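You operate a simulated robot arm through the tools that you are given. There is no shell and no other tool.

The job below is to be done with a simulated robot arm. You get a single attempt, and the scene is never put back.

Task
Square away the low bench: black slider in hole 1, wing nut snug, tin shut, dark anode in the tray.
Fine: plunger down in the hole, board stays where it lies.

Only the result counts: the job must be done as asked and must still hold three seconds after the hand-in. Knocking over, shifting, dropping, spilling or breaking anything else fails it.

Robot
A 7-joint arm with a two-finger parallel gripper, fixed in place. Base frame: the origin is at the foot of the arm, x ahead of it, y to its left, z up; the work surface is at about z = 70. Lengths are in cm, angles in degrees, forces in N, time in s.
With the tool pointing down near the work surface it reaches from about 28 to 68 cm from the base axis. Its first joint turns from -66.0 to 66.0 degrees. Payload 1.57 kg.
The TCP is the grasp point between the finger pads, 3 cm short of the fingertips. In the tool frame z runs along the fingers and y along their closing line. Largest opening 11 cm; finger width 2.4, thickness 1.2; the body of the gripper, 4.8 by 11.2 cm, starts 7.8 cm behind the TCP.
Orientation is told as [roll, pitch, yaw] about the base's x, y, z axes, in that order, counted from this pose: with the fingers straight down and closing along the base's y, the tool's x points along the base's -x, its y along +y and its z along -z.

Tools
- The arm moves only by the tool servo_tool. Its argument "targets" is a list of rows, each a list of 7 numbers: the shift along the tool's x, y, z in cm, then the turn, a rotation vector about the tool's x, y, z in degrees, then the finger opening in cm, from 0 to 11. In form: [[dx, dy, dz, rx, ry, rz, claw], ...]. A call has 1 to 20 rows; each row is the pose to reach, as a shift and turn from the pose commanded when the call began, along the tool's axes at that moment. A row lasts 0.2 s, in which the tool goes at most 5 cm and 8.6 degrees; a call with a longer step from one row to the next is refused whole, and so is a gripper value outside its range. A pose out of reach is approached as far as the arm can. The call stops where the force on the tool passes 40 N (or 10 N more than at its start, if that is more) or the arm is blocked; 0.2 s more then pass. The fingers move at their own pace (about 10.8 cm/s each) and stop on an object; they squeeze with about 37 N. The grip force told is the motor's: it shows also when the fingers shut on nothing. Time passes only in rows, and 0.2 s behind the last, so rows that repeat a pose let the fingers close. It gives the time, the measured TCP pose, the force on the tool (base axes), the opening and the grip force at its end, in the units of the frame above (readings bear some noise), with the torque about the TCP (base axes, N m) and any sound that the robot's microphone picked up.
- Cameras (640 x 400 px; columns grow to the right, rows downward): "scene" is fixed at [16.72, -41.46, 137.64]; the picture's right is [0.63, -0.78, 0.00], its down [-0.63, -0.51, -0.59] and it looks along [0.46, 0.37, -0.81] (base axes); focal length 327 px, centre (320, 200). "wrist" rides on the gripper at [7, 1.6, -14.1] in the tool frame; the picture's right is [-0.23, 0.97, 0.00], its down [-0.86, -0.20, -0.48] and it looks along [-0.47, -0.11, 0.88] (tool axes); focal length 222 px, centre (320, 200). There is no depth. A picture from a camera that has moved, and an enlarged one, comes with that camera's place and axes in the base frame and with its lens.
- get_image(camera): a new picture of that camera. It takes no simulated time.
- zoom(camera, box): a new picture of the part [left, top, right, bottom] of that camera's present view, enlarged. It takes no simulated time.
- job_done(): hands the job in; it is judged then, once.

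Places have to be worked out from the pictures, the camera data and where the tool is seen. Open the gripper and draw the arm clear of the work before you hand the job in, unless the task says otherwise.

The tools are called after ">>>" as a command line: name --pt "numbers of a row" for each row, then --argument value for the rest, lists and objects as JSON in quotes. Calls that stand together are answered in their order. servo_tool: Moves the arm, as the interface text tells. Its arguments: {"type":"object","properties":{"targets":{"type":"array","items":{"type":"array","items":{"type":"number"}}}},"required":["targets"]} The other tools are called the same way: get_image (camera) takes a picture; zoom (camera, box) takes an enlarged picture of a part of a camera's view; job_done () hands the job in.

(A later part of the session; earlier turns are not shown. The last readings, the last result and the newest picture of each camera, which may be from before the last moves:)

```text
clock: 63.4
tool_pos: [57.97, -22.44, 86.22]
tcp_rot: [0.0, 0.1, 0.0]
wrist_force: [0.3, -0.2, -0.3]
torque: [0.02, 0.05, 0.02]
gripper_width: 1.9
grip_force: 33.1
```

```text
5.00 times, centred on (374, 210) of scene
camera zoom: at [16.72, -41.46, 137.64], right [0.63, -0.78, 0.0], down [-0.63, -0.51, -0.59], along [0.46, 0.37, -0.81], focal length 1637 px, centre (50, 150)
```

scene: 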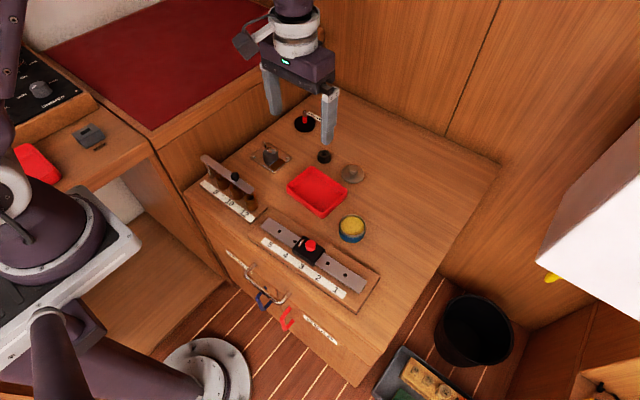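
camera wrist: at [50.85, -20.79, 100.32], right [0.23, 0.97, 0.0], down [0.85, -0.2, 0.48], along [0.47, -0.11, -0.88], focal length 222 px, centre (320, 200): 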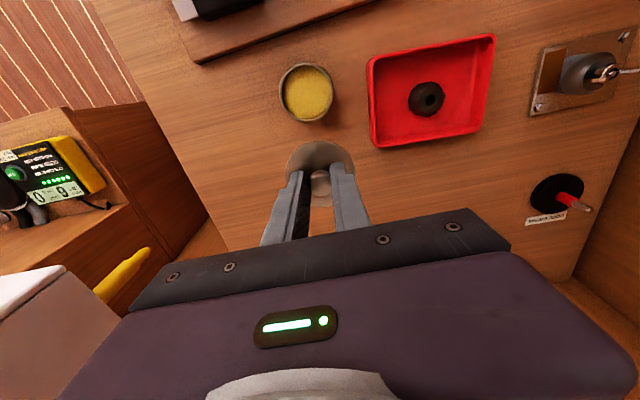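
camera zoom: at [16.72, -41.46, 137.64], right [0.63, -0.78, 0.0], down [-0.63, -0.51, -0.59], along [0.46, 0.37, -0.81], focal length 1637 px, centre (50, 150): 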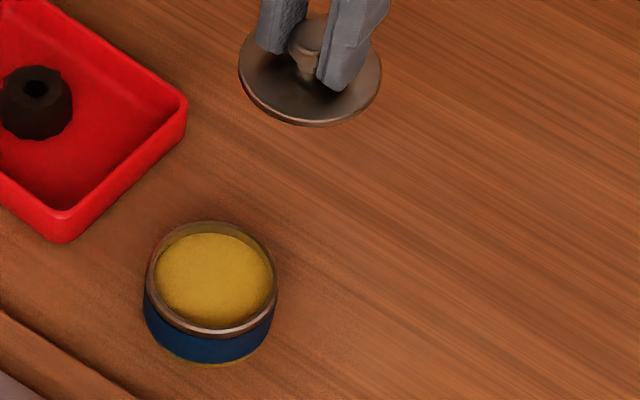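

The tin's rim centre works out to about (51.75, -22.5) with its top near z≈73.5. I'll move the lid over it with about 6 cm of clearance and compare the two in the scene view.

>>> servo_tool --pt "1 0 0 0 0 0 1" --pt "2.5 -0.05 0 0 0 0 1" --pt "4 -0.1 0.7 0 0 0 1" --pt "5.4 -0.1 1.4 0 0 0 1" --pt "6.25 -0.1 2.1 0 0 0 1" --pt "6.25 -0.1 2.1 0 0 0 1"

>>> get_image --camera "wrist"

>>> zoom --camera "scene" --box '[310, 180, 406, 240]'

```text
clock: 64.8
tool_pos: [51.84, -22.45, 84.12]
tcp_rot: [0.0, 0.0, 0.0]
wrist_force: [1.2, 0.2, -0.9]
torque: [0.02, -0.06, 0.0]
gripper_width: 1.92
grip_force: 33.2
```

```text
taken
camera wrist: at [44.64, -20.81, 98.01], right [0.23, 0.97, 0.0], down [0.86, -0.2, 0.48], along [0.47, -0.11, -0.88], focal length 222 px, centre (320, 200)
```

wrist: 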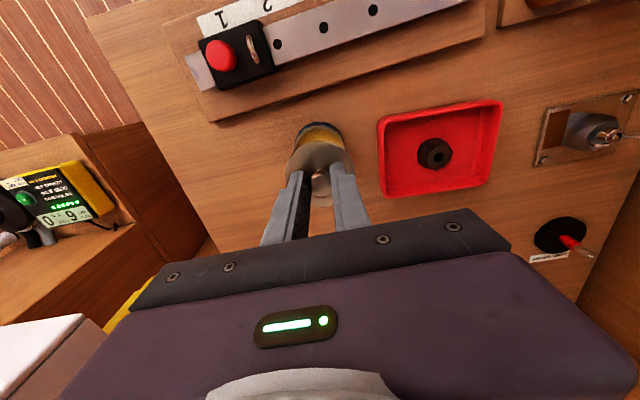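

```text
6.67 times, centred on (358, 210) of scene
camera zoom: at [16.72, -41.46, 137.64], right [0.63, -0.78, 0.0], down [-0.63, -0.51, -0.59], along [0.46, 0.37, -0.81], focal length 2182 px, centre (67, 133)
```

zoom: 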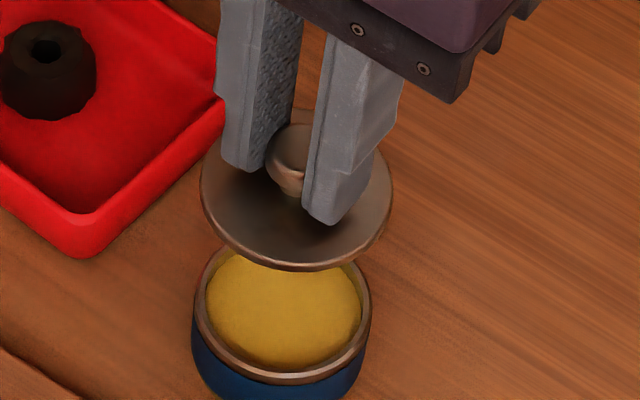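

Lid and tin line up within about 0.1 cm. I'll trim slightly and lower to about 0.8 cm above the rim, then check again.

>>> servo_tool --pt "0.03 -0.08 1 0 0 0 1" --pt "0.03 -0.08 2 0 0 0 1" --pt "0.03 -0.08 3 0 0 0 1" --pt "0.03 -0.08 4 0 0 0 1" --pt "0.03 -0.08 4.8 0 0 0 1" --pt "0.03 -0.08 4.8 0 0 0 1"

>>> zoom --camera "wrist" --box '[250, 110, 394, 200]'

>>> zoom --camera "scene" --box '[318, 200, 382, 240]'

```text
clock: 66.2
tool_pos: [51.77, -22.34, 79.14]
tcp_rot: [0.0, 0.0, 0.1]
wrist_force: [0.6, 0.1, -0.2]
torque: [0.0, 0.01, -0.01]
gripper_width: 1.9
grip_force: 33.3
```

```text
4.44 times, centred on (322, 155) of wrist
camera zoom: at [44.6, -20.81, 93.23], right [0.23, 0.97, 0.0], down [0.86, -0.2, 0.48], along [0.47, -0.11, -0.88], focal length 987 px, centre (311, 400)
```

zoom: 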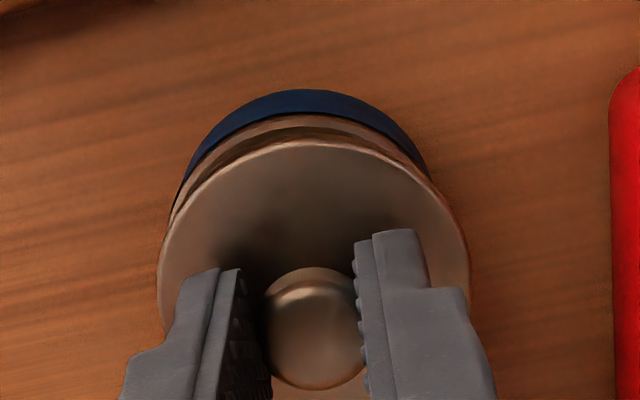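

```text
10.00 times, centred on (350, 220) of scene
camera zoom: at [16.72, -41.46, 137.64], right [0.63, -0.78, 0.0], down [-0.63, -0.51, -0.59], along [0.46, 0.37, -0.81], focal length 3273 px, centre (20, 0)
```

zoom: 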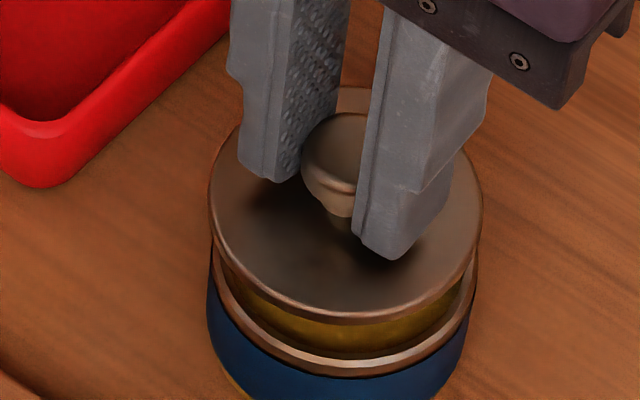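

Everything lines up in both views. I'll lower slowly towards contact, watching the force.

>>> servo_tool --pt "0 -0.03 0.2 0 0 0 1" --pt "0 -0.03 0.4 0 0 0 1" --pt "0 -0.03 0.6 0 0 0 1" --pt "0 -0.03 0.8 0 0 0 1" --pt "0 -0.03 0.8 0 0 0 1"

>>> zoom --camera "scene" --box '[318, 200, 382, 240]'

```text
clock: 67.4
tool_pos: [51.9, -22.51, 78.45]
tcp_rot: [-0.1, 0.0, -0.1]
wrist_force: [0.1, 0.4, -0.1]
torque: [-0.02, 0.01, 0.02]
gripper_width: 1.87
grip_force: 33.6
```

```text
10.00 times, centred on (350, 220) of scene
camera zoom: at [16.72, -41.46, 137.64], right [0.63, -0.78, 0.0], down [-0.63, -0.51, -0.59], along [0.46, 0.37, -0.81], focal length 3273 px, centre (20, 0)
```

zoom: 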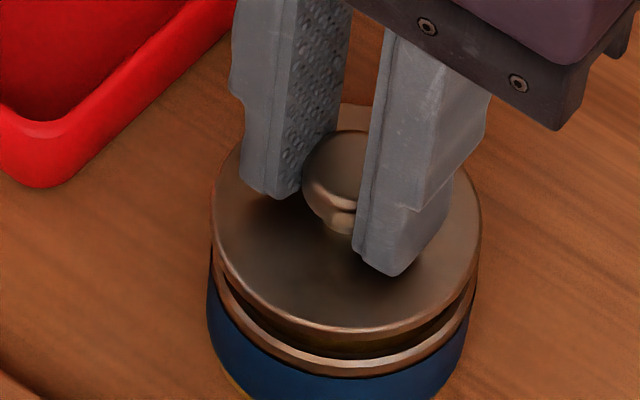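

The gap is still about 0.5 cm. I'll keep lowering in 0.1 cm steps.

>>> servo_tool --pt "0 0 0.1 0 0 0 1" --pt "0 0 0.2 0 0 0 1" --pt "0 0 0.3 0 0 0 1" --pt "0 0 0.4 0 0 0 1" --pt "0 0 0.4 0 0 0 1"

>>> zoom --camera "scene" --box '[318, 200, 382, 240]'

```text
clock: 68.6
tool_pos: [51.66, -22.61, 78.22]
tcp_rot: [0.0, 0.0, -0.1]
wrist_force: [-0.4, 1.0, -0.1]
torque: [-0.03, 0.02, -0.02]
gripper_width: 1.89
grip_force: 33.0
```

```text
10.00 times, centred on (350, 220) of scene
camera zoom: at [16.72, -41.46, 137.64], right [0.63, -0.78, 0.0], down [-0.63, -0.51, -0.59], along [0.46, 0.37, -0.81], focal length 3273 px, centre (20, 0)
```

zoom: 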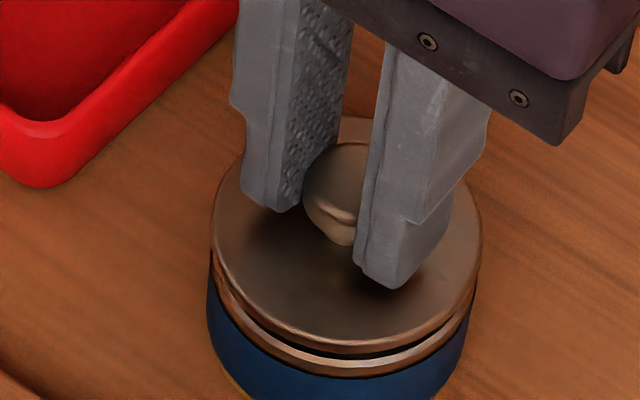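

The gap is nearly closed. Continuing 0.3 cm in 0.1 cm steps.

>>> servo_tool --pt "0 0 0.1 0 0 0 1" --pt "0 0 0.2 0 0 0 1" --pt "0 0 0.3 0 0 0 1" --pt "0 0 0.3 0 0 0 1"

>>> zoom --camera "scene" --box '[318, 200, 382, 240]'

```text
clock: 69.6
tool_pos: [51.63, -22.62, 77.78]
tcp_rot: [0.0, 0.0, 0.0]
wrist_force: [1.0, 0.2, -0.2]
torque: [-0.03, 0.01, 0.02]
gripper_width: 1.92
grip_force: 33.5
```

```text
10.00 times, centred on (350, 220) of scene
camera zoom: at [16.72, -41.46, 137.64], right [0.63, -0.78, 0.0], down [-0.63, -0.51, -0.59], along [0.46, 0.37, -0.81], focal length 3273 px, centre (20, 0)
```

zoom: 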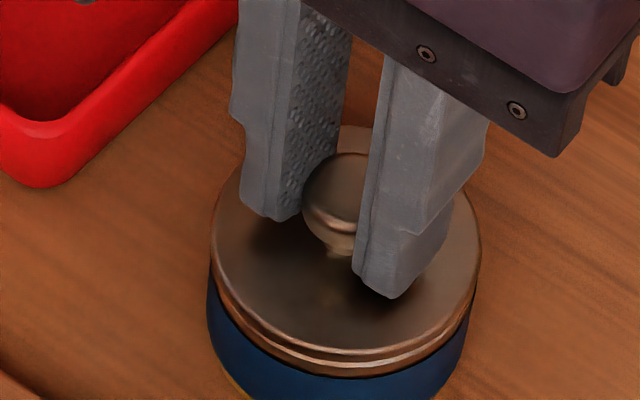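

The lid is just at the rim and there's no force yet. Continuing gently.

>>> servo_tool --pt "0 0 0.08 0 0 0 1" --pt "0 0 0.16 0 0 0 1" --pt "0 0 0.24 0 0 0 1" --pt "0 0 0.24 0 0 0 1"

>>> zoom --camera "scene" --box '[318, 200, 382, 240]'

```text
clock: 70.6
tool_pos: [51.75, -22.6, 77.49]
tcp_rot: [0.0, 0.0, 0.0]
wrist_force: [-0.8, -0.2, 16.4]
torque: [-0.02, 0.07, -0.05]
gripper_width: 1.91
grip_force: 33.3
heard: snap
```

```text
10.00 times, centred on (350, 220) of scene
camera zoom: at [16.69, -41.45, 137.65], right [0.63, -0.78, 0.0], down [-0.63, -0.51, -0.59], along [0.46, 0.37, -0.81], focal length 3273 px, centre (20, 0)
```

zoom: 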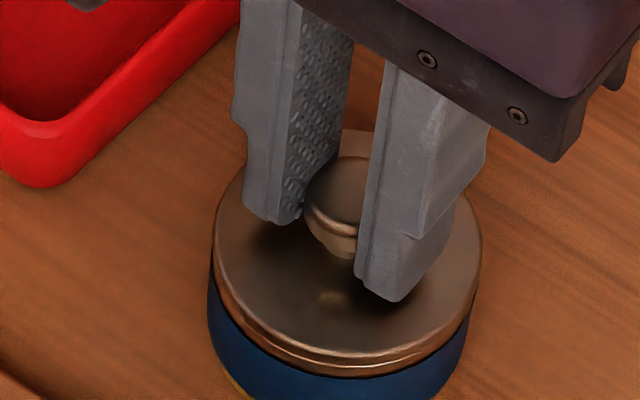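

I heard a snap and Fz is 16 N, so the lid has seated. I'll ease the push slightly, open the fingers and rise straight up.

>>> servo_tool --pt "0 0 -0.06 0 0 0 1.9" --pt "0 0 -0.06 0 0 0 2.2" --pt "0 0 -0.06 0 0 0 2.8" --pt "0 0 -0.06 0 0 0 3.6" --pt "0 0 -0.06 0 0 0 4.2" --pt "0 0 -1.0 0 0 0 4.2" --pt "0 0 -3.0 0 0 0 4.2" --pt "0 0 -6.0 0 0 0 4.2" --pt "0 0 -10.0 0 0 0 4.2"

>>> get_image --camera "wrist"

>>> zoom --camera "scene" --box '[318, 200, 382, 240]'

>>> zoom --camera "wrist" --box '[250, 110, 394, 200]'

```text
clock: 72.6
tool_pos: [51.76, -22.81, 87.57]
tcp_rot: [-0.1, 0.0, 0.0]
wrist_force: [-0.2, 0.4, 0.4]
torque: [0.01, 0.01, 0.0]
gripper_width: 4.19
grip_force: 0.1
```

```text
taken
camera wrist: at [44.52, -21.22, 101.64], right [0.23, 0.97, 0.0], down [0.86, -0.2, 0.48], along [0.47, -0.11, -0.88], focal length 222 px, centre (320, 200)
```

wrist: 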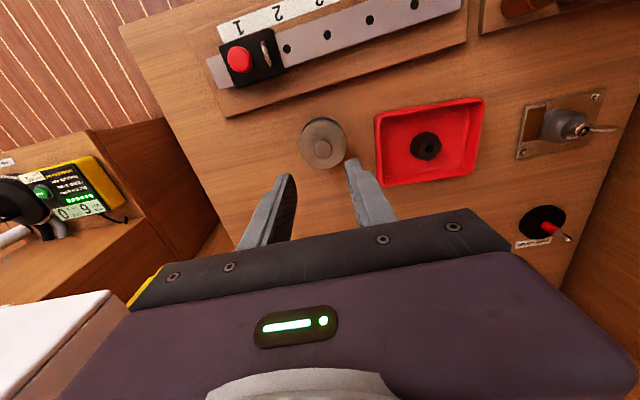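

```text
10.00 times, centred on (350, 220) of scene
camera zoom: at [16.72, -41.46, 137.64], right [0.63, -0.78, 0.0], down [-0.63, -0.51, -0.59], along [0.46, 0.37, -0.81], focal length 3273 px, centre (20, 0)
```

zoom: 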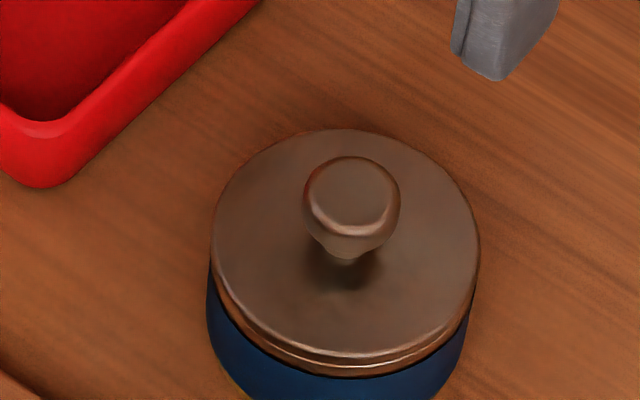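

```text
4.44 times, centred on (322, 155) of wrist
camera zoom: at [44.52, -21.22, 101.64], right [0.23, 0.97, 0.0], down [0.86, -0.2, 0.48], along [0.47, -0.11, -0.88], focal length 987 px, centre (311, 400)
```

zoom: 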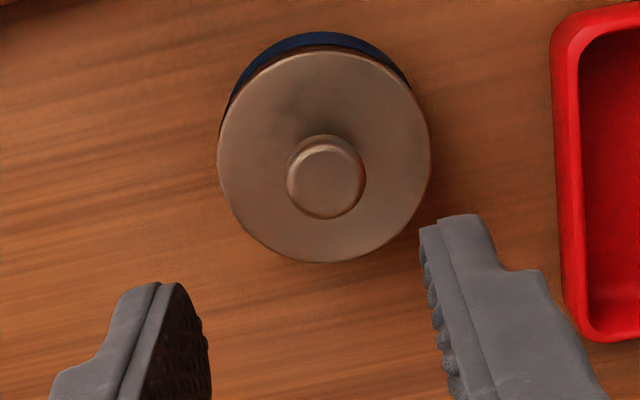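

The lid is seated evenly and the tin hasn't moved. Last is the wing nut at about (57, 8.5). I'll move the arm near it at a safe height and look closely.

>>> servo_tool --pt "0 2 -2 0 0 0 5" --pt "0 6 -3 0 0 0 6" --pt "0 10 -3 0 0 0 7" --pt "0 14 -3 0 0 0 7" --pt "-1 18 -3 0 0 0 7" --pt "-2 22 -3 0 0 0 7" --pt "-3 26 -2 0 0 0 7" --pt "-4 29 -1 0 0 0 7" --pt "-5 31 0 0 0 0 7" --pt "-5 31 0 0 0 0 7"

>>> get_image --camera "wrist"

>>> zoom --camera "wrist" --box '[270, 100, 366, 160]'

>>> zoom --camera "scene" --box '[240, 130, 304, 170]'

```text
clock: 74.8
tool_pos: [56.75, 8.72, 87.47]
tcp_rot: [-0.1, -0.1, 0.1]
wrist_force: [0.0, -0.1, -0.1]
torque: [0.0, 0.03, 0.06]
gripper_width: 7.0
grip_force: 0.1
```

```text
taken
camera wrist: at [49.67, 10.3, 101.39], right [0.23, 0.97, 0.0], down [0.86, -0.2, 0.48], along [0.47, -0.11, -0.88], focal length 222 px, centre (320, 200)
```

wrist: 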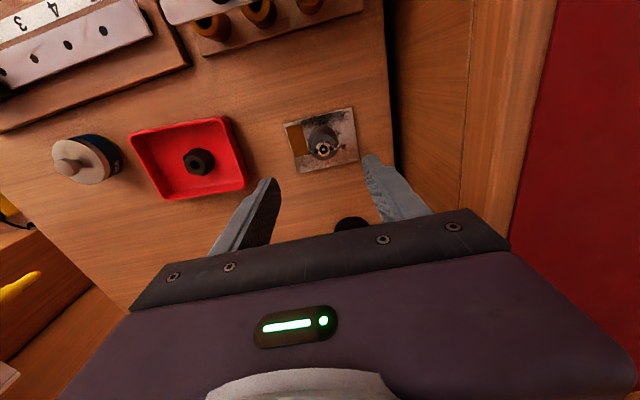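

```text
6.67 times, centred on (318, 130) of wrist
camera zoom: at [49.67, 10.3, 101.39], right [0.23, 0.97, 0.0], down [0.86, -0.2, 0.48], along [0.47, -0.11, -0.88], focal length 1481 px, centre (333, 667)
```

zoom: 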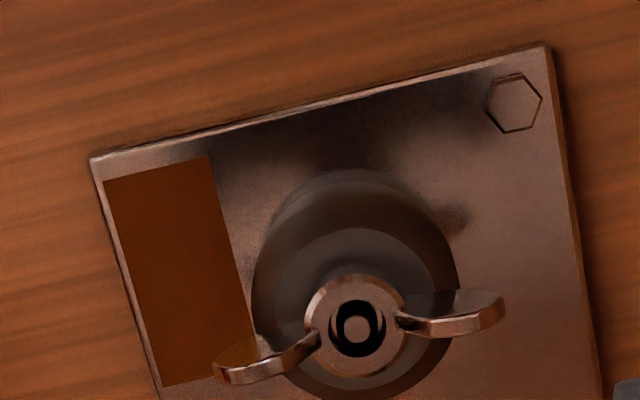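

```text
10.00 times, centred on (272, 150) of scene
camera zoom: at [16.72, -41.46, 137.64], right [0.63, -0.78, 0.0], down [-0.63, -0.51, -0.59], along [0.46, 0.37, -0.81], focal length 3273 px, centre (800, 700)
```

zoom: 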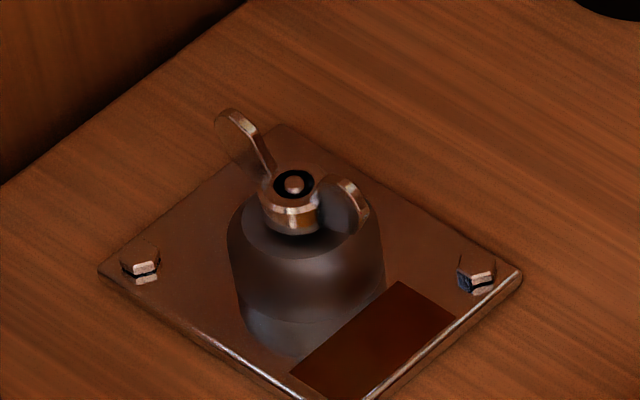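

The hub is at about (57.1, 9.0, 74.7). The wings lie along y with tips at y≈6.4 and 11.7, so the span is about 5.3 cm. I'll centre over it with 7.5 cm opening and lower partway to refine.

>>> servo_tool --pt "-0.35 0.31 1 0 0 0 7.5" --pt "-0.35 0.31 3 0 0 0 7.5" --pt "-0.35 0.31 5 0 0 0 7.5" --pt "-0.35 0.31 6.5 0 0 0 7.5" --pt "-0.35 0.31 6.5 0 0 0 7.5"

>>> zoom --camera "wrist" --box '[240, 100, 400, 200]'

>>> zoom --camera "scene" --box '[232, 120, 312, 170]'

```text
clock: 76.0
tool_pos: [57.19, 8.8, 80.88]
tcp_rot: [0.1, 0.0, 0.0]
wrist_force: [0.0, 0.6, -0.2]
torque: [-0.01, 0.03, -0.01]
gripper_width: 7.51
grip_force: 0.1
```

```text
4.00 times, centred on (320, 150) of wrist
camera zoom: at [50.12, 10.36, 94.93], right [0.23, 0.97, 0.0], down [0.85, -0.2, 0.48], along [0.47, -0.11, -0.88], focal length 888 px, centre (320, 400)
```

zoom: 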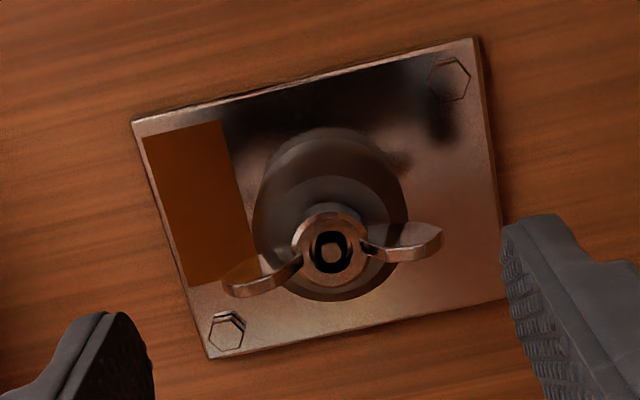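

```text
8.00 times, centred on (272, 145) of scene
camera zoom: at [16.72, -41.46, 137.64], right [0.63, -0.78, 0.0], down [-0.63, -0.51, -0.59], along [0.46, 0.37, -0.81], focal length 2619 px, centre (704, 640)
```

zoom: 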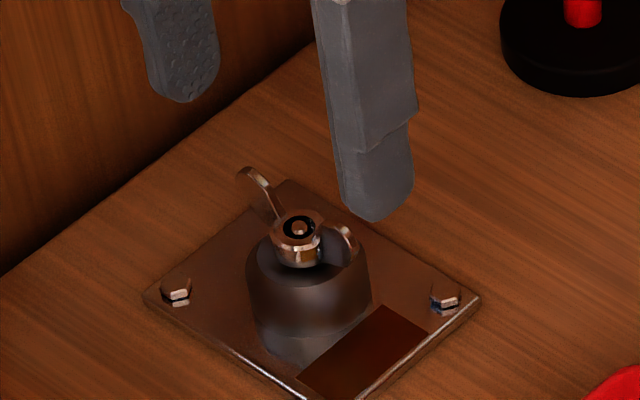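

The nut is about 0.27 cm towards +y of the tool. I'll centre on it and lower so the fingertips reach z≈74.2, beside the wing tips.

>>> servo_tool --pt "0.05 0.27 0.8 0 0 0 7.5" --pt "0.05 0.27 1.8 0 0 0 7.5" --pt "0.05 0.27 2.8 0 0 0 7.5" --pt "0.05 0.27 3.6 0 0 0 7.5" --pt "0.05 0.27 3.6 0 0 0 7"

>>> zoom --camera "wrist" --box '[220, 110, 420, 235]'

>>> zoom --camera "scene" --box '[232, 120, 312, 170]'

```text
clock: 77.2
tool_pos: [57.09, 9.09, 77.38]
tcp_rot: [0.0, 0.0, 0.1]
wrist_force: [-0.5, -0.1, -0.5]
torque: [0.05, 0.01, 0.02]
gripper_width: 6.99
grip_force: 0.1
```

```text
3.20 times, centred on (320, 172) of wrist
camera zoom: at [49.97, 10.71, 91.36], right [0.23, 0.97, 0.0], down [0.86, -0.2, 0.48], along [0.47, -0.11, -0.88], focal length 711 px, centre (320, 288)
```

zoom: 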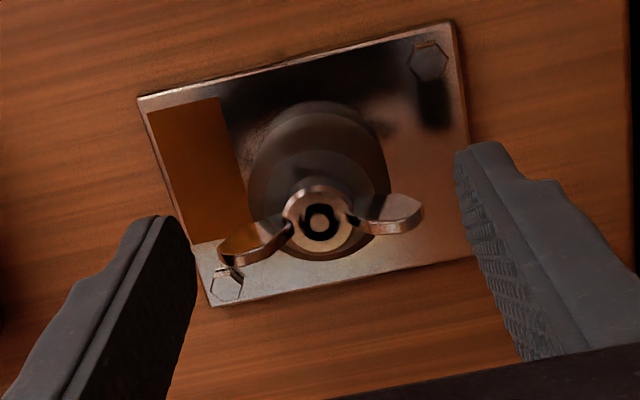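

```text
8.00 times, centred on (272, 145) of scene
camera zoom: at [16.72, -41.46, 137.64], right [0.63, -0.78, 0.0], down [-0.63, -0.51, -0.59], along [0.46, 0.37, -0.81], focal length 2619 px, centre (704, 640)
```

zoom: 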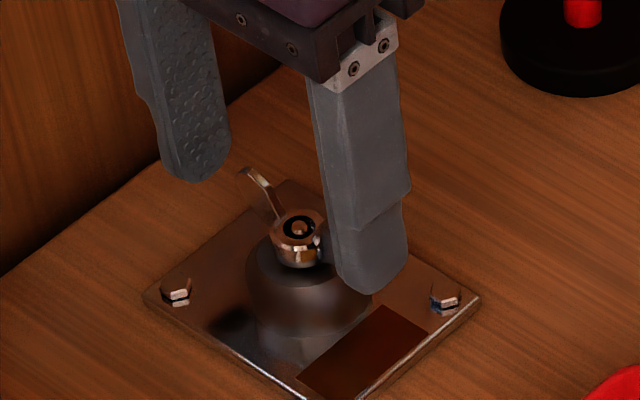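

The hub is centred between the fingers. I'll go 0.3 cm lower and close gently on the wing tips.

>>> servo_tool --pt "0 0 0.3 0 0 0 6.5" --pt "0 0 0.3 0 0 0 6.0" --pt "0 0 0.3 0 0 0 5.6" --pt "0 0 0.3 0 0 0 5.4" --pt "0 0 0.3 0 0 0 5.2" --pt "0 0 0.3 0 0 0 5.0" --pt "0 0 0.3 0 0 0 4.5" --pt "0 0 0.3 0 0 0 4.0"

>>> zoom --camera "wrist" --box '[220, 110, 420, 235]'

>>> zoom --camera "scene" --box '[232, 120, 312, 170]'

```text
clock: 79.0
tool_pos: [57.04, 8.94, 77.03]
tcp_rot: [-0.2, 0.1, -0.1]
wrist_force: [0.8, -13.6, 0.1]
torque: [-0.43, -0.08, -0.07]
gripper_width: 5.37
grip_force: 36.8
```

```text
3.20 times, centred on (320, 172) of wrist
camera zoom: at [50.0, 10.63, 91.09], right [0.23, 0.97, 0.0], down [0.86, -0.2, 0.48], along [0.47, -0.11, -0.88], focal length 711 px, centre (320, 288)
```

zoom: 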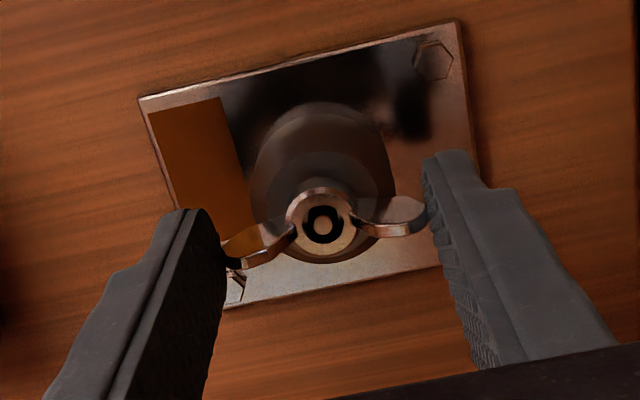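

```text
8.00 times, centred on (272, 145) of scene
camera zoom: at [16.72, -41.48, 137.63], right [0.63, -0.78, 0.0], down [-0.63, -0.51, -0.59], along [0.46, 0.37, -0.81], focal length 2619 px, centre (704, 640)
```

zoom: 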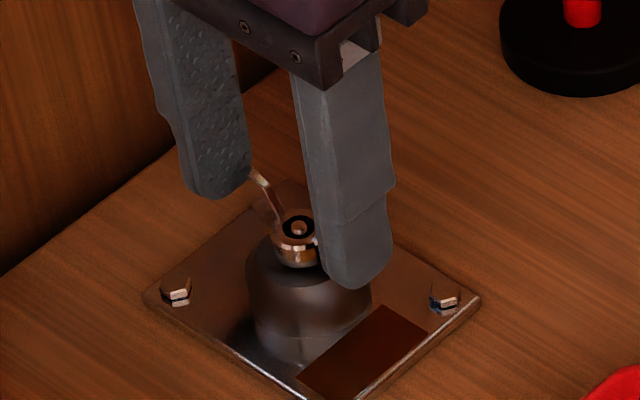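

The wing tips are gripped at 5.37 cm. The -13.6 N in y means the tool sits slightly too far +y, so I'll ease that and then try a first small clockwise turn of 16°.

>>> servo_tool --pt "0 -0.04 0 0 0 0 4" --pt "0 -0.075 0 0 0 0 4" --pt "0 -0.075 0 0 0 0 4"

>>> servo_tool --pt "0 0 0 0 0 4 4" --pt "0 0 0 0 0 8 4" --pt "0 0 0 0 0 12 4" --pt "0 0 0 0 0 16 4" --pt "0 0 0 0 0 16 4"

>>> zoom --camera "wrist" --box '[220, 110, 420, 235]'

```text
clock: 79.8
tool_pos: [57.12, 8.94, 76.97]
tcp_rot: [0.0, 0.1, 0.1]
wrist_force: [-5.1, -10.8, 7.3]
torque: [-0.43, 0.19, -0.06]
gripper_width: 5.38
grip_force: 37.4
```

```text
clock: 81.0
tool_pos: [57.2, 9.05, 77.14]
tcp_rot: [0.0, -0.1, -16.0]
wrist_force: [0.7, 7.7, -5.8]
torque: [0.37, 0.0, 0.04]
gripper_width: 5.32
grip_force: 37.3
```

```text
3.20 times, centred on (320, 172) of wrist
camera zoom: at [50.72, 12.53, 91.09], right [0.49, 0.87, 0.0], down [0.77, -0.43, 0.48], along [0.42, -0.23, -0.88], focal length 711 px, centre (320, 288)
```

zoom: 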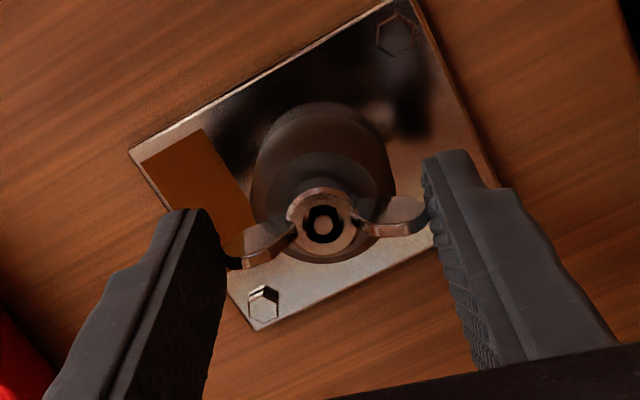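

The nut turned with the fingers and there's almost no resisting torque yet. I'll continue clockwise in 30° pieces.

>>> servo_tool --pt "0 0 0 0 0 5 4" --pt "0 0 0 0 0 10 4" --pt "0 0 0 0 0 15 4" --pt "0 0 0 0 0 20 4" --pt "0 0 0 0 0 25 4" --pt "0 0 0 0 0 30 4" --pt "0 0 0 0 0 30 4"

```text
clock: 82.4
tool_pos: [57.23, 9.32, 77.05]
tcp_rot: [0.5, -0.2, -44.1]
wrist_force: [5.2, 2.8, -6.8]
torque: [0.08, 0.02, 0.04]
gripper_width: 5.39
grip_force: 36.9
stopped in row 6: the force on the tool passed its limit at 41 N (the readings are from after the stop); the commanded pose is now the measured one
```

The call stopped at about -44° on a force spike, and the tool has drifted +0.3 cm in y. I'll look before doing anything else.

>>> zoom --camera "wrist" --box '[220, 110, 420, 235]'

>>> zoom --camera "scene" --box '[232, 120, 312, 170]'

```text
3.20 times, centred on (320, 172) of wrist
camera zoom: at [53.07, 15.16, 91.13], right [0.84, 0.54, 0.01], down [0.47, -0.74, 0.48], along [0.27, -0.4, -0.88], focal length 711 px, centre (320, 288)
```

zoom: 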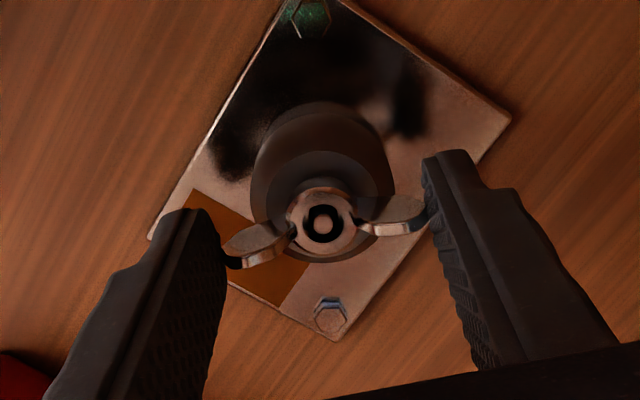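

```text
8.00 times, centred on (272, 145) of scene
camera zoom: at [16.73, -41.46, 137.64], right [0.63, -0.78, 0.0], down [-0.63, -0.51, -0.59], along [0.46, 0.37, -0.81], focal length 2619 px, centre (704, 640)
```

zoom: 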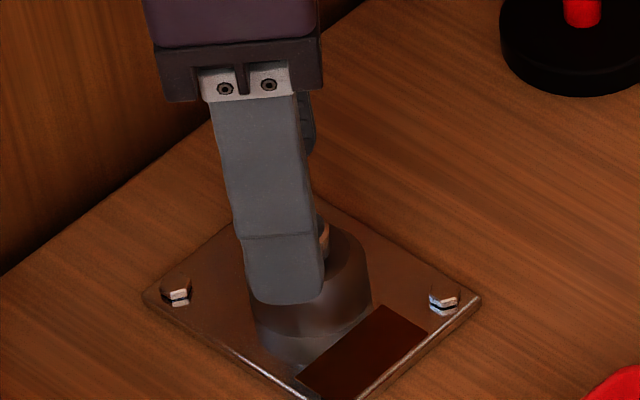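

The nut is still centred in the grip and has turned with it to about -44°, and the plate hasn't moved. The pose was reset to the measured one and the forces are small, so I'll go on in shorter pieces.

>>> servo_tool --pt "0 0 0 0 0 3 4" --pt "0 0 0 0 0 6 4" --pt "0 0 0 0 0 9 4" --pt "0 0 0 0 0 12 4" --pt "0 0 0 0 0 12 4"

```text
clock: 83.6
tool_pos: [57.27, 9.33, 77.14]
tcp_rot: [0.5, 0.0, -55.9]
wrist_force: [14.2, 12.1, -14.2]
torque: [0.33, -0.27, 0.07]
gripper_width: 5.38
grip_force: 37.1
```

Forces are building mainly along the closing direction and downwards, while the torque about the nut's axis is still tiny (0.07). I'll ease those and continue another 12°.

>>> servo_tool --pt "0.005 0.05 0.04 0 0 0 4" --pt "0.01 0.09 0.07 0 0 0 4" --pt "0.01 0.09 0.07 0 0 0 4"

>>> servo_tool --pt "0 0 0 0 0 3 4" --pt "0 0 0 0 0 6 4" --pt "0 0 0 0 0 9 4" --pt "0 0 0 0 0 12 4" --pt "0 0 0 0 0 12 4"

```text
clock: 84.4
tool_pos: [57.24, 9.36, 77.06]
tcp_rot: [0.5, 0.0, -56.1]
wrist_force: [2.7, 10.1, 25.0]
torque: [0.36, -0.11, 0.03]
gripper_width: 5.36
grip_force: 36.4
```

```text
clock: 85.6
tool_pos: [57.34, 9.32, 77.0]
tcp_rot: [0.4, 0.1, -68.0]
wrist_force: [16.7, 19.3, 4.5]
torque: [0.22, -0.75, 0.05]
gripper_width: 5.39
grip_force: 37.0
```

Still free-turning. The side force is (17, 19) N, so I'll ease towards it and continue another 15° with a little drift compensation.

>>> servo_tool --pt "0.025 0.05 0 0 0 0 4" --pt "0.05 0.105 0 0 0 0 4" --pt "0.055 0.12 0 0 0 4 4" --pt "0.06 0.135 0 0 0 8 4" --pt "0.065 0.15 0 0 0 12 4" --pt "0.07 0.16 0 0 0 15 4" --pt "0.07 0.16 0 0 0 15 4"

>>> zoom --camera "wrist" --box '[220, 110, 420, 235]'

>>> zoom --camera "scene" --box '[232, 120, 312, 170]'

```text
clock: 87.2
tool_pos: [57.39, 9.44, 77.01]
tcp_rot: [0.4, 0.2, -83.0]
wrist_force: [15.9, 1.7, 14.6]
torque: [-0.25, -0.49, 0.05]
gripper_width: 5.37
grip_force: 37.2
```

```text
3.20 times, centred on (320, 172) of wrist
camera zoom: at [57.94, 16.39, 91.13], right [0.99, -0.11, 0.01], down [-0.1, -0.87, 0.47], along [-0.04, -0.47, -0.88], focal length 711 px, centre (320, 288)
```

zoom: 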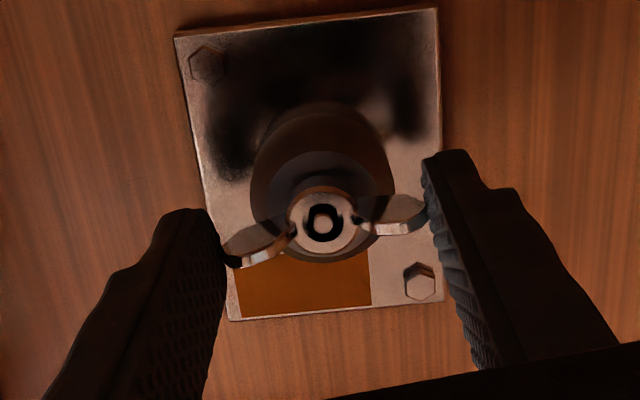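

```text
8.00 times, centred on (272, 145) of scene
camera zoom: at [16.72, -41.46, 137.64], right [0.63, -0.78, 0.0], down [-0.63, -0.51, -0.59], along [0.46, 0.37, -0.81], focal length 2619 px, centre (704, 640)
```

zoom: 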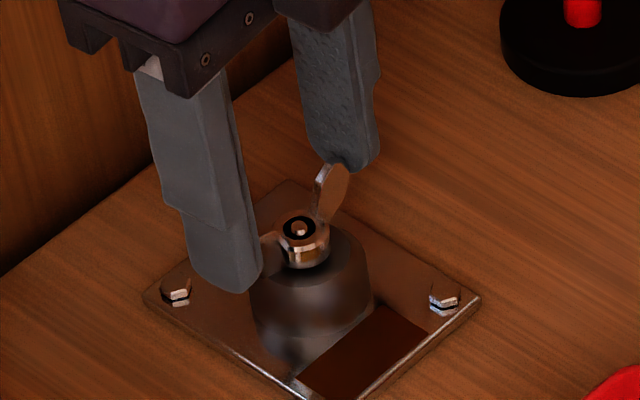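

83° turned and still free (torque 0.05). I'll ease the side force and continue another 20°.

>>> servo_tool --pt "0 0.04 -0.012 0 0 0 4" --pt "0 0.08 -0.025 0 0 0 4" --pt "0 0.085 -0.025 0 0 4 4" --pt "0 0.09 -0.025 0 0 8 4" --pt "0 0.095 -0.025 0 0 12 4" --pt "0 0.1 -0.025 0 0 16 4" --pt "0 0.1 -0.025 0 0 20 4" --pt "0 0.1 -0.025 0 0 20 4"

```text
clock: 89.0
tool_pos: [57.51, 9.29, 77.08]
tcp_rot: [0.3, 0.3, -103.0]
wrist_force: [15.6, -6.0, 8.8]
torque: [-0.67, -0.34, 0.01]
gripper_width: 5.39
grip_force: 36.8
```

Still no tightening torque at -103°. Continuing another 24°.

>>> servo_tool --pt "0 0.03 -0.01 0 0 4 4" --pt "0 0.06 -0.01 0 0 8 4" --pt "0 0.06 -0.01 0 0 12 4" --pt "0 0.06 -0.01 0 0 16 4" --pt "0 0.06 -0.01 0 0 20 4" --pt "0 0.06 -0.01 0 0 24 4" --pt "0 0.06 -0.01 0 0 24 4"

>>> zoom --camera "wrist" --box '[220, 110, 420, 235]'

```text
clock: 90.6
tool_pos: [57.66, 9.2, 77.11]
tcp_rot: [0.3, 0.5, -127.0]
wrist_force: [25.0, -13.5, 0.6]
torque: [-0.7, -0.4, 0.07]
gripper_width: 5.38
grip_force: 36.5
```

```text
3.20 times, centred on (320, 172) of wrist
camera zoom: at [62.89, 13.8, 91.15], right [0.64, -0.77, 0.0], down [-0.68, -0.56, 0.47], along [-0.36, -0.3, -0.88], focal length 711 px, centre (320, 288)
```

zoom: 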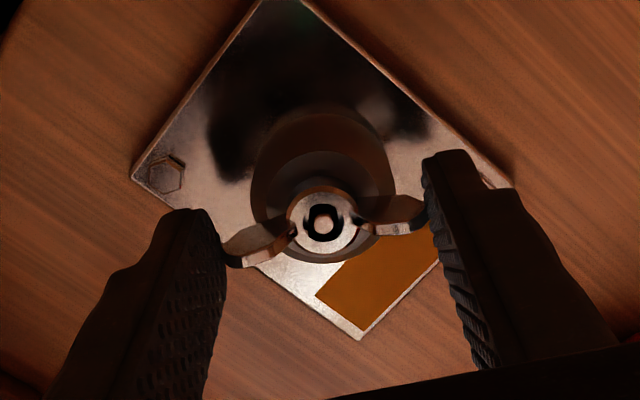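

The nut has turned 127° and still spins freely. The drift pattern shows the nut's axis is really about 0.4 cm off my TCP along tool -x, at about (57.5, 9.0), which explains the side forces. I'll release, look at the nut, and regrip centred.

>>> servo_tool --pt "0 0.05 0 0 0 0 4" --pt "0 0.09 0 0 0 0 4" --pt "0 0.09 0 0 0 0 5.3" --pt "0 0.09 0 0 0 0 5.6" --pt "0 0.09 0 0 0 0 6.2" --pt "0 0.09 0 0 0 0 7.0" --pt "0 0.09 0 0 0 0 7.2"

>>> zoom --camera "wrist" --box '[220, 110, 420, 235]'

>>> zoom --camera "scene" --box '[232, 120, 312, 170]'

```text
clock: 92.2
tool_pos: [57.58, 9.25, 77.24]
tcp_rot: [0.0, 0.4, -127.0]
wrist_force: [0.3, -0.2, -0.5]
torque: [0.02, 0.0, 0.04]
gripper_width: 7.2
grip_force: 0.0
```

```text
3.20 times, centred on (320, 172) of wrist
camera zoom: at [62.82, 13.8, 91.17], right [0.64, -0.77, 0.0], down [-0.68, -0.57, 0.47], along [-0.36, -0.3, -0.88], focal length 711 px, centre (320, 288)
```

zoom: 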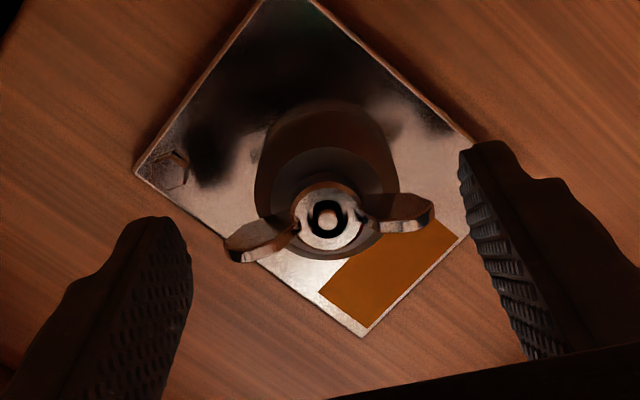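

```text
8.00 times, centred on (272, 145) of scene
camera zoom: at [16.72, -41.46, 137.64], right [0.63, -0.78, 0.0], down [-0.63, -0.51, -0.59], along [0.46, 0.37, -0.81], focal length 2619 px, centre (704, 640)
```

zoom: 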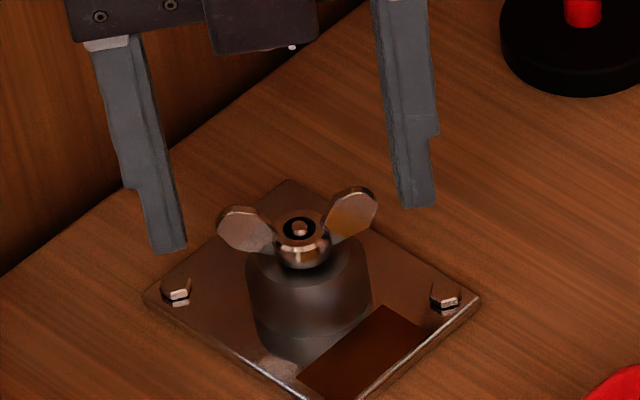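

With the fingers off, the nut's axis works out at about (57.4, 8.94) with the hub top near z≈73.8. I'll shift to centre on it and rotate the open gripper back by 168° for the next stroke.

>>> servo_tool --pt "-0.18 0.02 0 0 0 0 7.5" --pt "-0.36 0.045 0 0 0 -8 7.5" --pt "-0.36 0.045 0 0 0 -16.5 7.5" --pt "-0.36 0.045 0 0 0 -25 7.5" --pt "-0.36 0.045 0 0 0 -33.5 7.5" --pt "-0.36 0.045 0 0 0 -42 7.5" --pt "-0.36 0.045 0 0 0 -50.5 7.5" --pt "-0.36 0.045 0 0 0 -59 7.5" --pt "-0.36 0.045 0 0 0 -67.5 7.5" --pt "-0.36 0.045 0 0 0 -76 7.5" --pt "-0.36 0.045 0 0 0 -84.5 7.5" --pt "-0.36 0.045 0 0 0 -93 7.5" --pt "-0.36 0.045 0 0 0 -101.5 7.5" --pt "-0.36 0.045 0 0 0 -110 7.5" --pt "-0.36 0.045 0 0 0 -118.5 7.5" --pt "-0.36 0.045 0 0 0 -127 7.5" --pt "-0.36 0.045 0 0 0 -135.5 7.5" --pt "-0.36 0.045 0 0 0 -144 7.5" --pt "-0.36 0.045 0 0 0 -152.5 7.5" --pt "-0.36 0.045 0 0 0 -161 7.5"

>>> servo_tool --pt "0 0 0.1 0 0 -8 7.5" --pt "0 0 0.2 0 0 -16 7.5" --pt "0 0 0.3 0 0 -19 7.5" --pt "0 0 0.4 0 0 -19 7.2"

>>> zoom --camera "wrist" --box '[220, 110, 420, 235]'

```text
clock: 96.4
tool_pos: [57.34, 8.97, 77.16]
tcp_rot: [0.0, -0.4, 34.2]
wrist_force: [0.3, -0.5, 0.0]
torque: [-0.03, 0.01, 0.0]
gripper_width: 7.49
grip_force: 0.1
```

```text
clock: 97.4
tool_pos: [57.49, 9.02, 76.78]
tcp_rot: [-0.1, -0.5, 53.1]
wrist_force: [-0.8, 0.2, -0.1]
torque: [0.02, -0.01, 0.0]
gripper_width: 7.22
grip_force: 0.2
```

```text
3.20 times, centred on (320, 172) of wrist
camera zoom: at [51.7, 4.39, 90.67], right [-0.64, 0.77, 0.0], down [0.67, 0.56, 0.48], along [0.37, 0.31, -0.87], focal length 711 px, centre (320, 288)
```

zoom: 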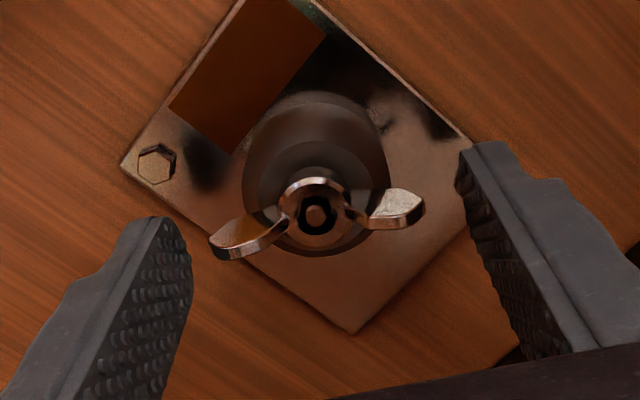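

The gripper is at yaw 53° and the hub is nearly centred. I'll trim by 0.1 cm and close on the wing tips again.

>>> servo_tool --pt "0.06 -0.09 0 0 0 0 6.8" --pt "0.06 -0.09 0 0 0 0 6.2" --pt "0.06 -0.09 0 0 0 0 5.7" --pt "0.06 -0.09 0 0 0 0 5.4" --pt "0.06 -0.09 0 0 0 0 5.2" --pt "0.06 -0.09 0 0 0 0 4.8" --pt "0.06 -0.09 0 0 0 0 4.2"

>>> servo_tool --pt "0 0 0 0 0 4 4" --pt "0 0 0 0 0 8 4" --pt "0 0 0 0 0 12 4" --pt "0 0 0 0 0 16 4" --pt "0 0 0 0 0 20 4" --pt "0 0 0 0 0 20 4"

```text
clock: 99.0
tool_pos: [57.44, 9.08, 76.51]
tcp_rot: [-0.2, -0.4, 53.0]
wrist_force: [3.4, -2.2, -1.3]
torque: [-0.07, -0.1, 0.03]
gripper_width: 5.37
grip_force: 36.5
```

```text
clock: 100.4
tool_pos: [57.41, 9.02, 76.6]
tcp_rot: [0.2, -0.3, 32.9]
wrist_force: [2.2, -1.3, -10.5]
torque: [-0.1, -0.11, 0.0]
gripper_width: 5.35
grip_force: 37.4
```

Centring is much better now, with side forces about 2 N. I'll continue clockwise by 40°.

>>> servo_tool --pt "0 0 0.015 0 0 5 4" --pt "0 0 0.015 0 0 10 4" --pt "0 0 0.015 0 0 15 4" --pt "0 0 0.015 0 0 20 4" --pt "0 0 0.015 0 0 25 4" --pt "0 0 0.015 0 0 30 4" --pt "0 0 0.015 0 0 35 4" --pt "0 0 0.015 0 0 40 4" --pt "0 0 0.015 0 0 40 4"

```text
clock: 102.4
tool_pos: [57.49, 8.94, 76.7]
tcp_rot: [0.3, -0.1, -7.1]
wrist_force: [-10.3, 4.8, 5.5]
torque: [0.05, 0.21, 0.02]
gripper_width: 5.34
grip_force: 37.1
```

About 187° of total turn and still free. Continuing another 40° with a small trim.

>>> servo_tool --pt "0.04 0.02 -0.005 0 0 5 4" --pt "0.04 0.02 -0.005 0 0 10 4" --pt "0.04 0.02 -0.005 0 0 15 4" --pt "0.04 0.02 -0.005 0 0 20 4" --pt "0.04 0.02 -0.005 0 0 25 4" --pt "0.04 0.02 -0.005 0 0 30 4" --pt "0.04 0.02 -0.005 0 0 35 4" --pt "0.04 0.02 -0.005 0 0 40 4" --pt "0.04 0.02 -0.005 0 0 40 4"

```text
clock: 104.4
tool_pos: [57.42, 8.96, 76.69]
tcp_rot: [0.4, 0.0, -47.0]
wrist_force: [0.9, 17.3, -16.1]
torque: [-0.03, -0.29, 0.05]
gripper_width: 5.36
grip_force: 37.1
```

Total about 227°, torque 0.05. I'll trim the forces and continue.

>>> servo_tool --pt "0.03 0.03 0.012 0 0 0 4" --pt "0.055 0.05 0.025 0 0 5 4" --pt "0.055 0.05 0.025 0 0 10 4" --pt "0.055 0.05 0.025 0 0 15 4" --pt "0.055 0.05 0.025 0 0 20 4" --pt "0.055 0.05 0.025 0 0 25 4" --pt "0.055 0.05 0.025 0 0 30 4" --pt "0.055 0.05 0.025 0 0 30 4"

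```text
clock: 106.2
tool_pos: [57.53, 8.98, 76.58]
tcp_rot: [0.4, 0.1, -77.0]
wrist_force: [10.8, 3.8, -1.0]
torque: [-0.5, -0.37, 0.0]
gripper_width: 5.35
grip_force: 36.7
```

Total about 257° and still free. Continuing 45° more.

>>> servo_tool --pt "0 0.03 0 0 0 5 4" --pt "0 0.05 0 0 0 10 4" --pt "0 0.05 0 0 0 15 4" --pt "0 0.05 0 0 0 20 4" --pt "0 0.05 0 0 0 25 4" --pt "0 0.05 0 0 0 30 4" --pt "0 0.05 0 0 0 35 4" --pt "0 0.05 0 0 0 40 4" --pt "0 0.05 0 0 0 45 4" --pt "0 0.05 0 0 0 45 4"

>>> zoom --camera "wrist" --box '[220, 110, 420, 235]'

>>> zoom --camera "scene" --box '[232, 120, 312, 170]'

```text
clock: 108.4
tool_pos: [57.5, 9.0, 76.64]
tcp_rot: [0.1, 0.5, -122.1]
wrist_force: [4.2, -6.0, 23.2]
torque: [-0.66, 0.19, -0.03]
gripper_width: 5.35
grip_force: 37.0
```

```text
3.20 times, centred on (320, 172) of wrist
camera zoom: at [62.35, 13.99, 90.74], right [0.7, -0.71, 0.0], down [-0.63, -0.62, 0.47], along [-0.33, -0.33, -0.88], focal length 711 px, centre (320, 288)
```

zoom: 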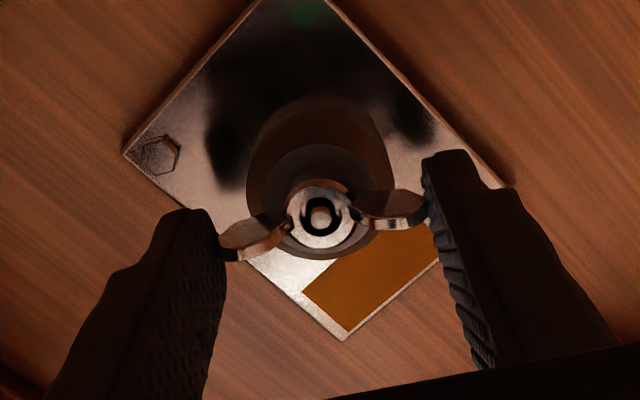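

```text
8.00 times, centred on (272, 145) of scene
camera zoom: at [16.69, -41.48, 137.64], right [0.63, -0.78, 0.0], down [-0.63, -0.51, -0.59], along [0.46, 0.37, -0.81], focal length 2619 px, centre (704, 640)
```

zoom: 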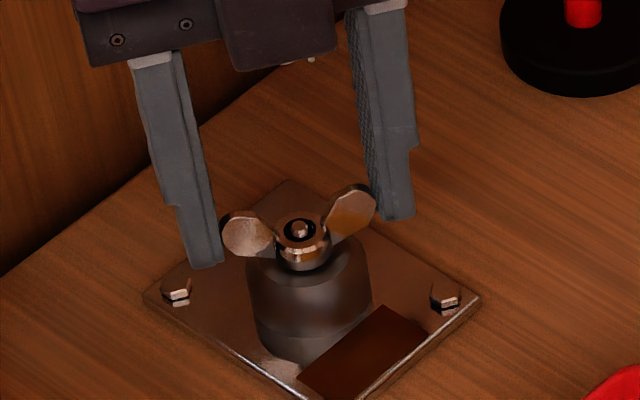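

About 302° in total and it's still turning freely. I'll zoom in to see whether the nut is moving down on its stud.

>>> zoom --camera "scene" --box '[240, 130, 304, 170]'

>>> zoom --camera "wrist" --box '[290, 150, 350, 188]'

```text
10.00 times, centred on (272, 150) of scene
camera zoom: at [16.69, -41.48, 137.64], right [0.63, -0.78, 0.0], down [-0.63, -0.51, -0.59], along [0.46, 0.37, -0.81], focal length 3273 px, centre (800, 700)
```

zoom: 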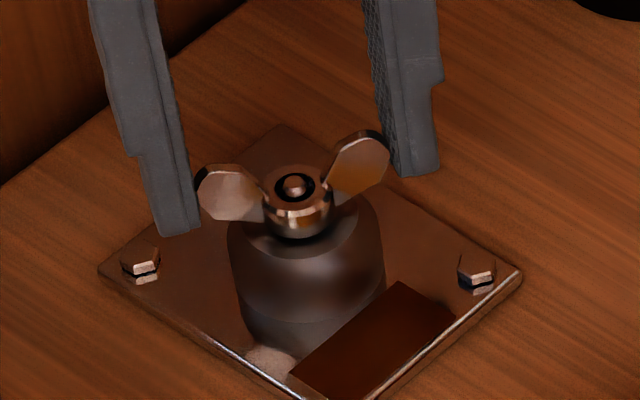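

```text
10.53 times, centred on (320, 169) of wrist
camera zoom: at [62.35, 13.99, 90.74], right [0.7, -0.71, 0.0], down [-0.63, -0.62, 0.47], along [-0.33, -0.33, -0.88], focal length 2338 px, centre (320, 526)
```

zoom: 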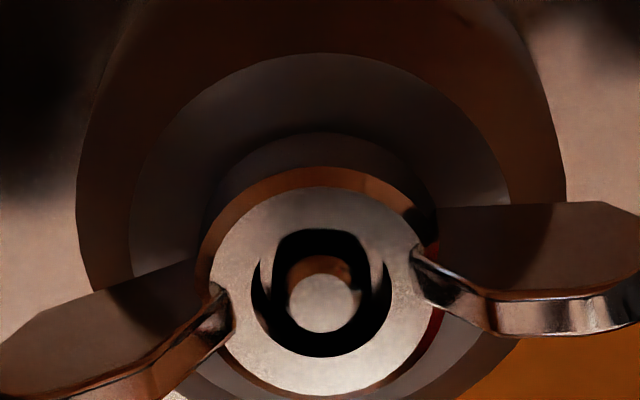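

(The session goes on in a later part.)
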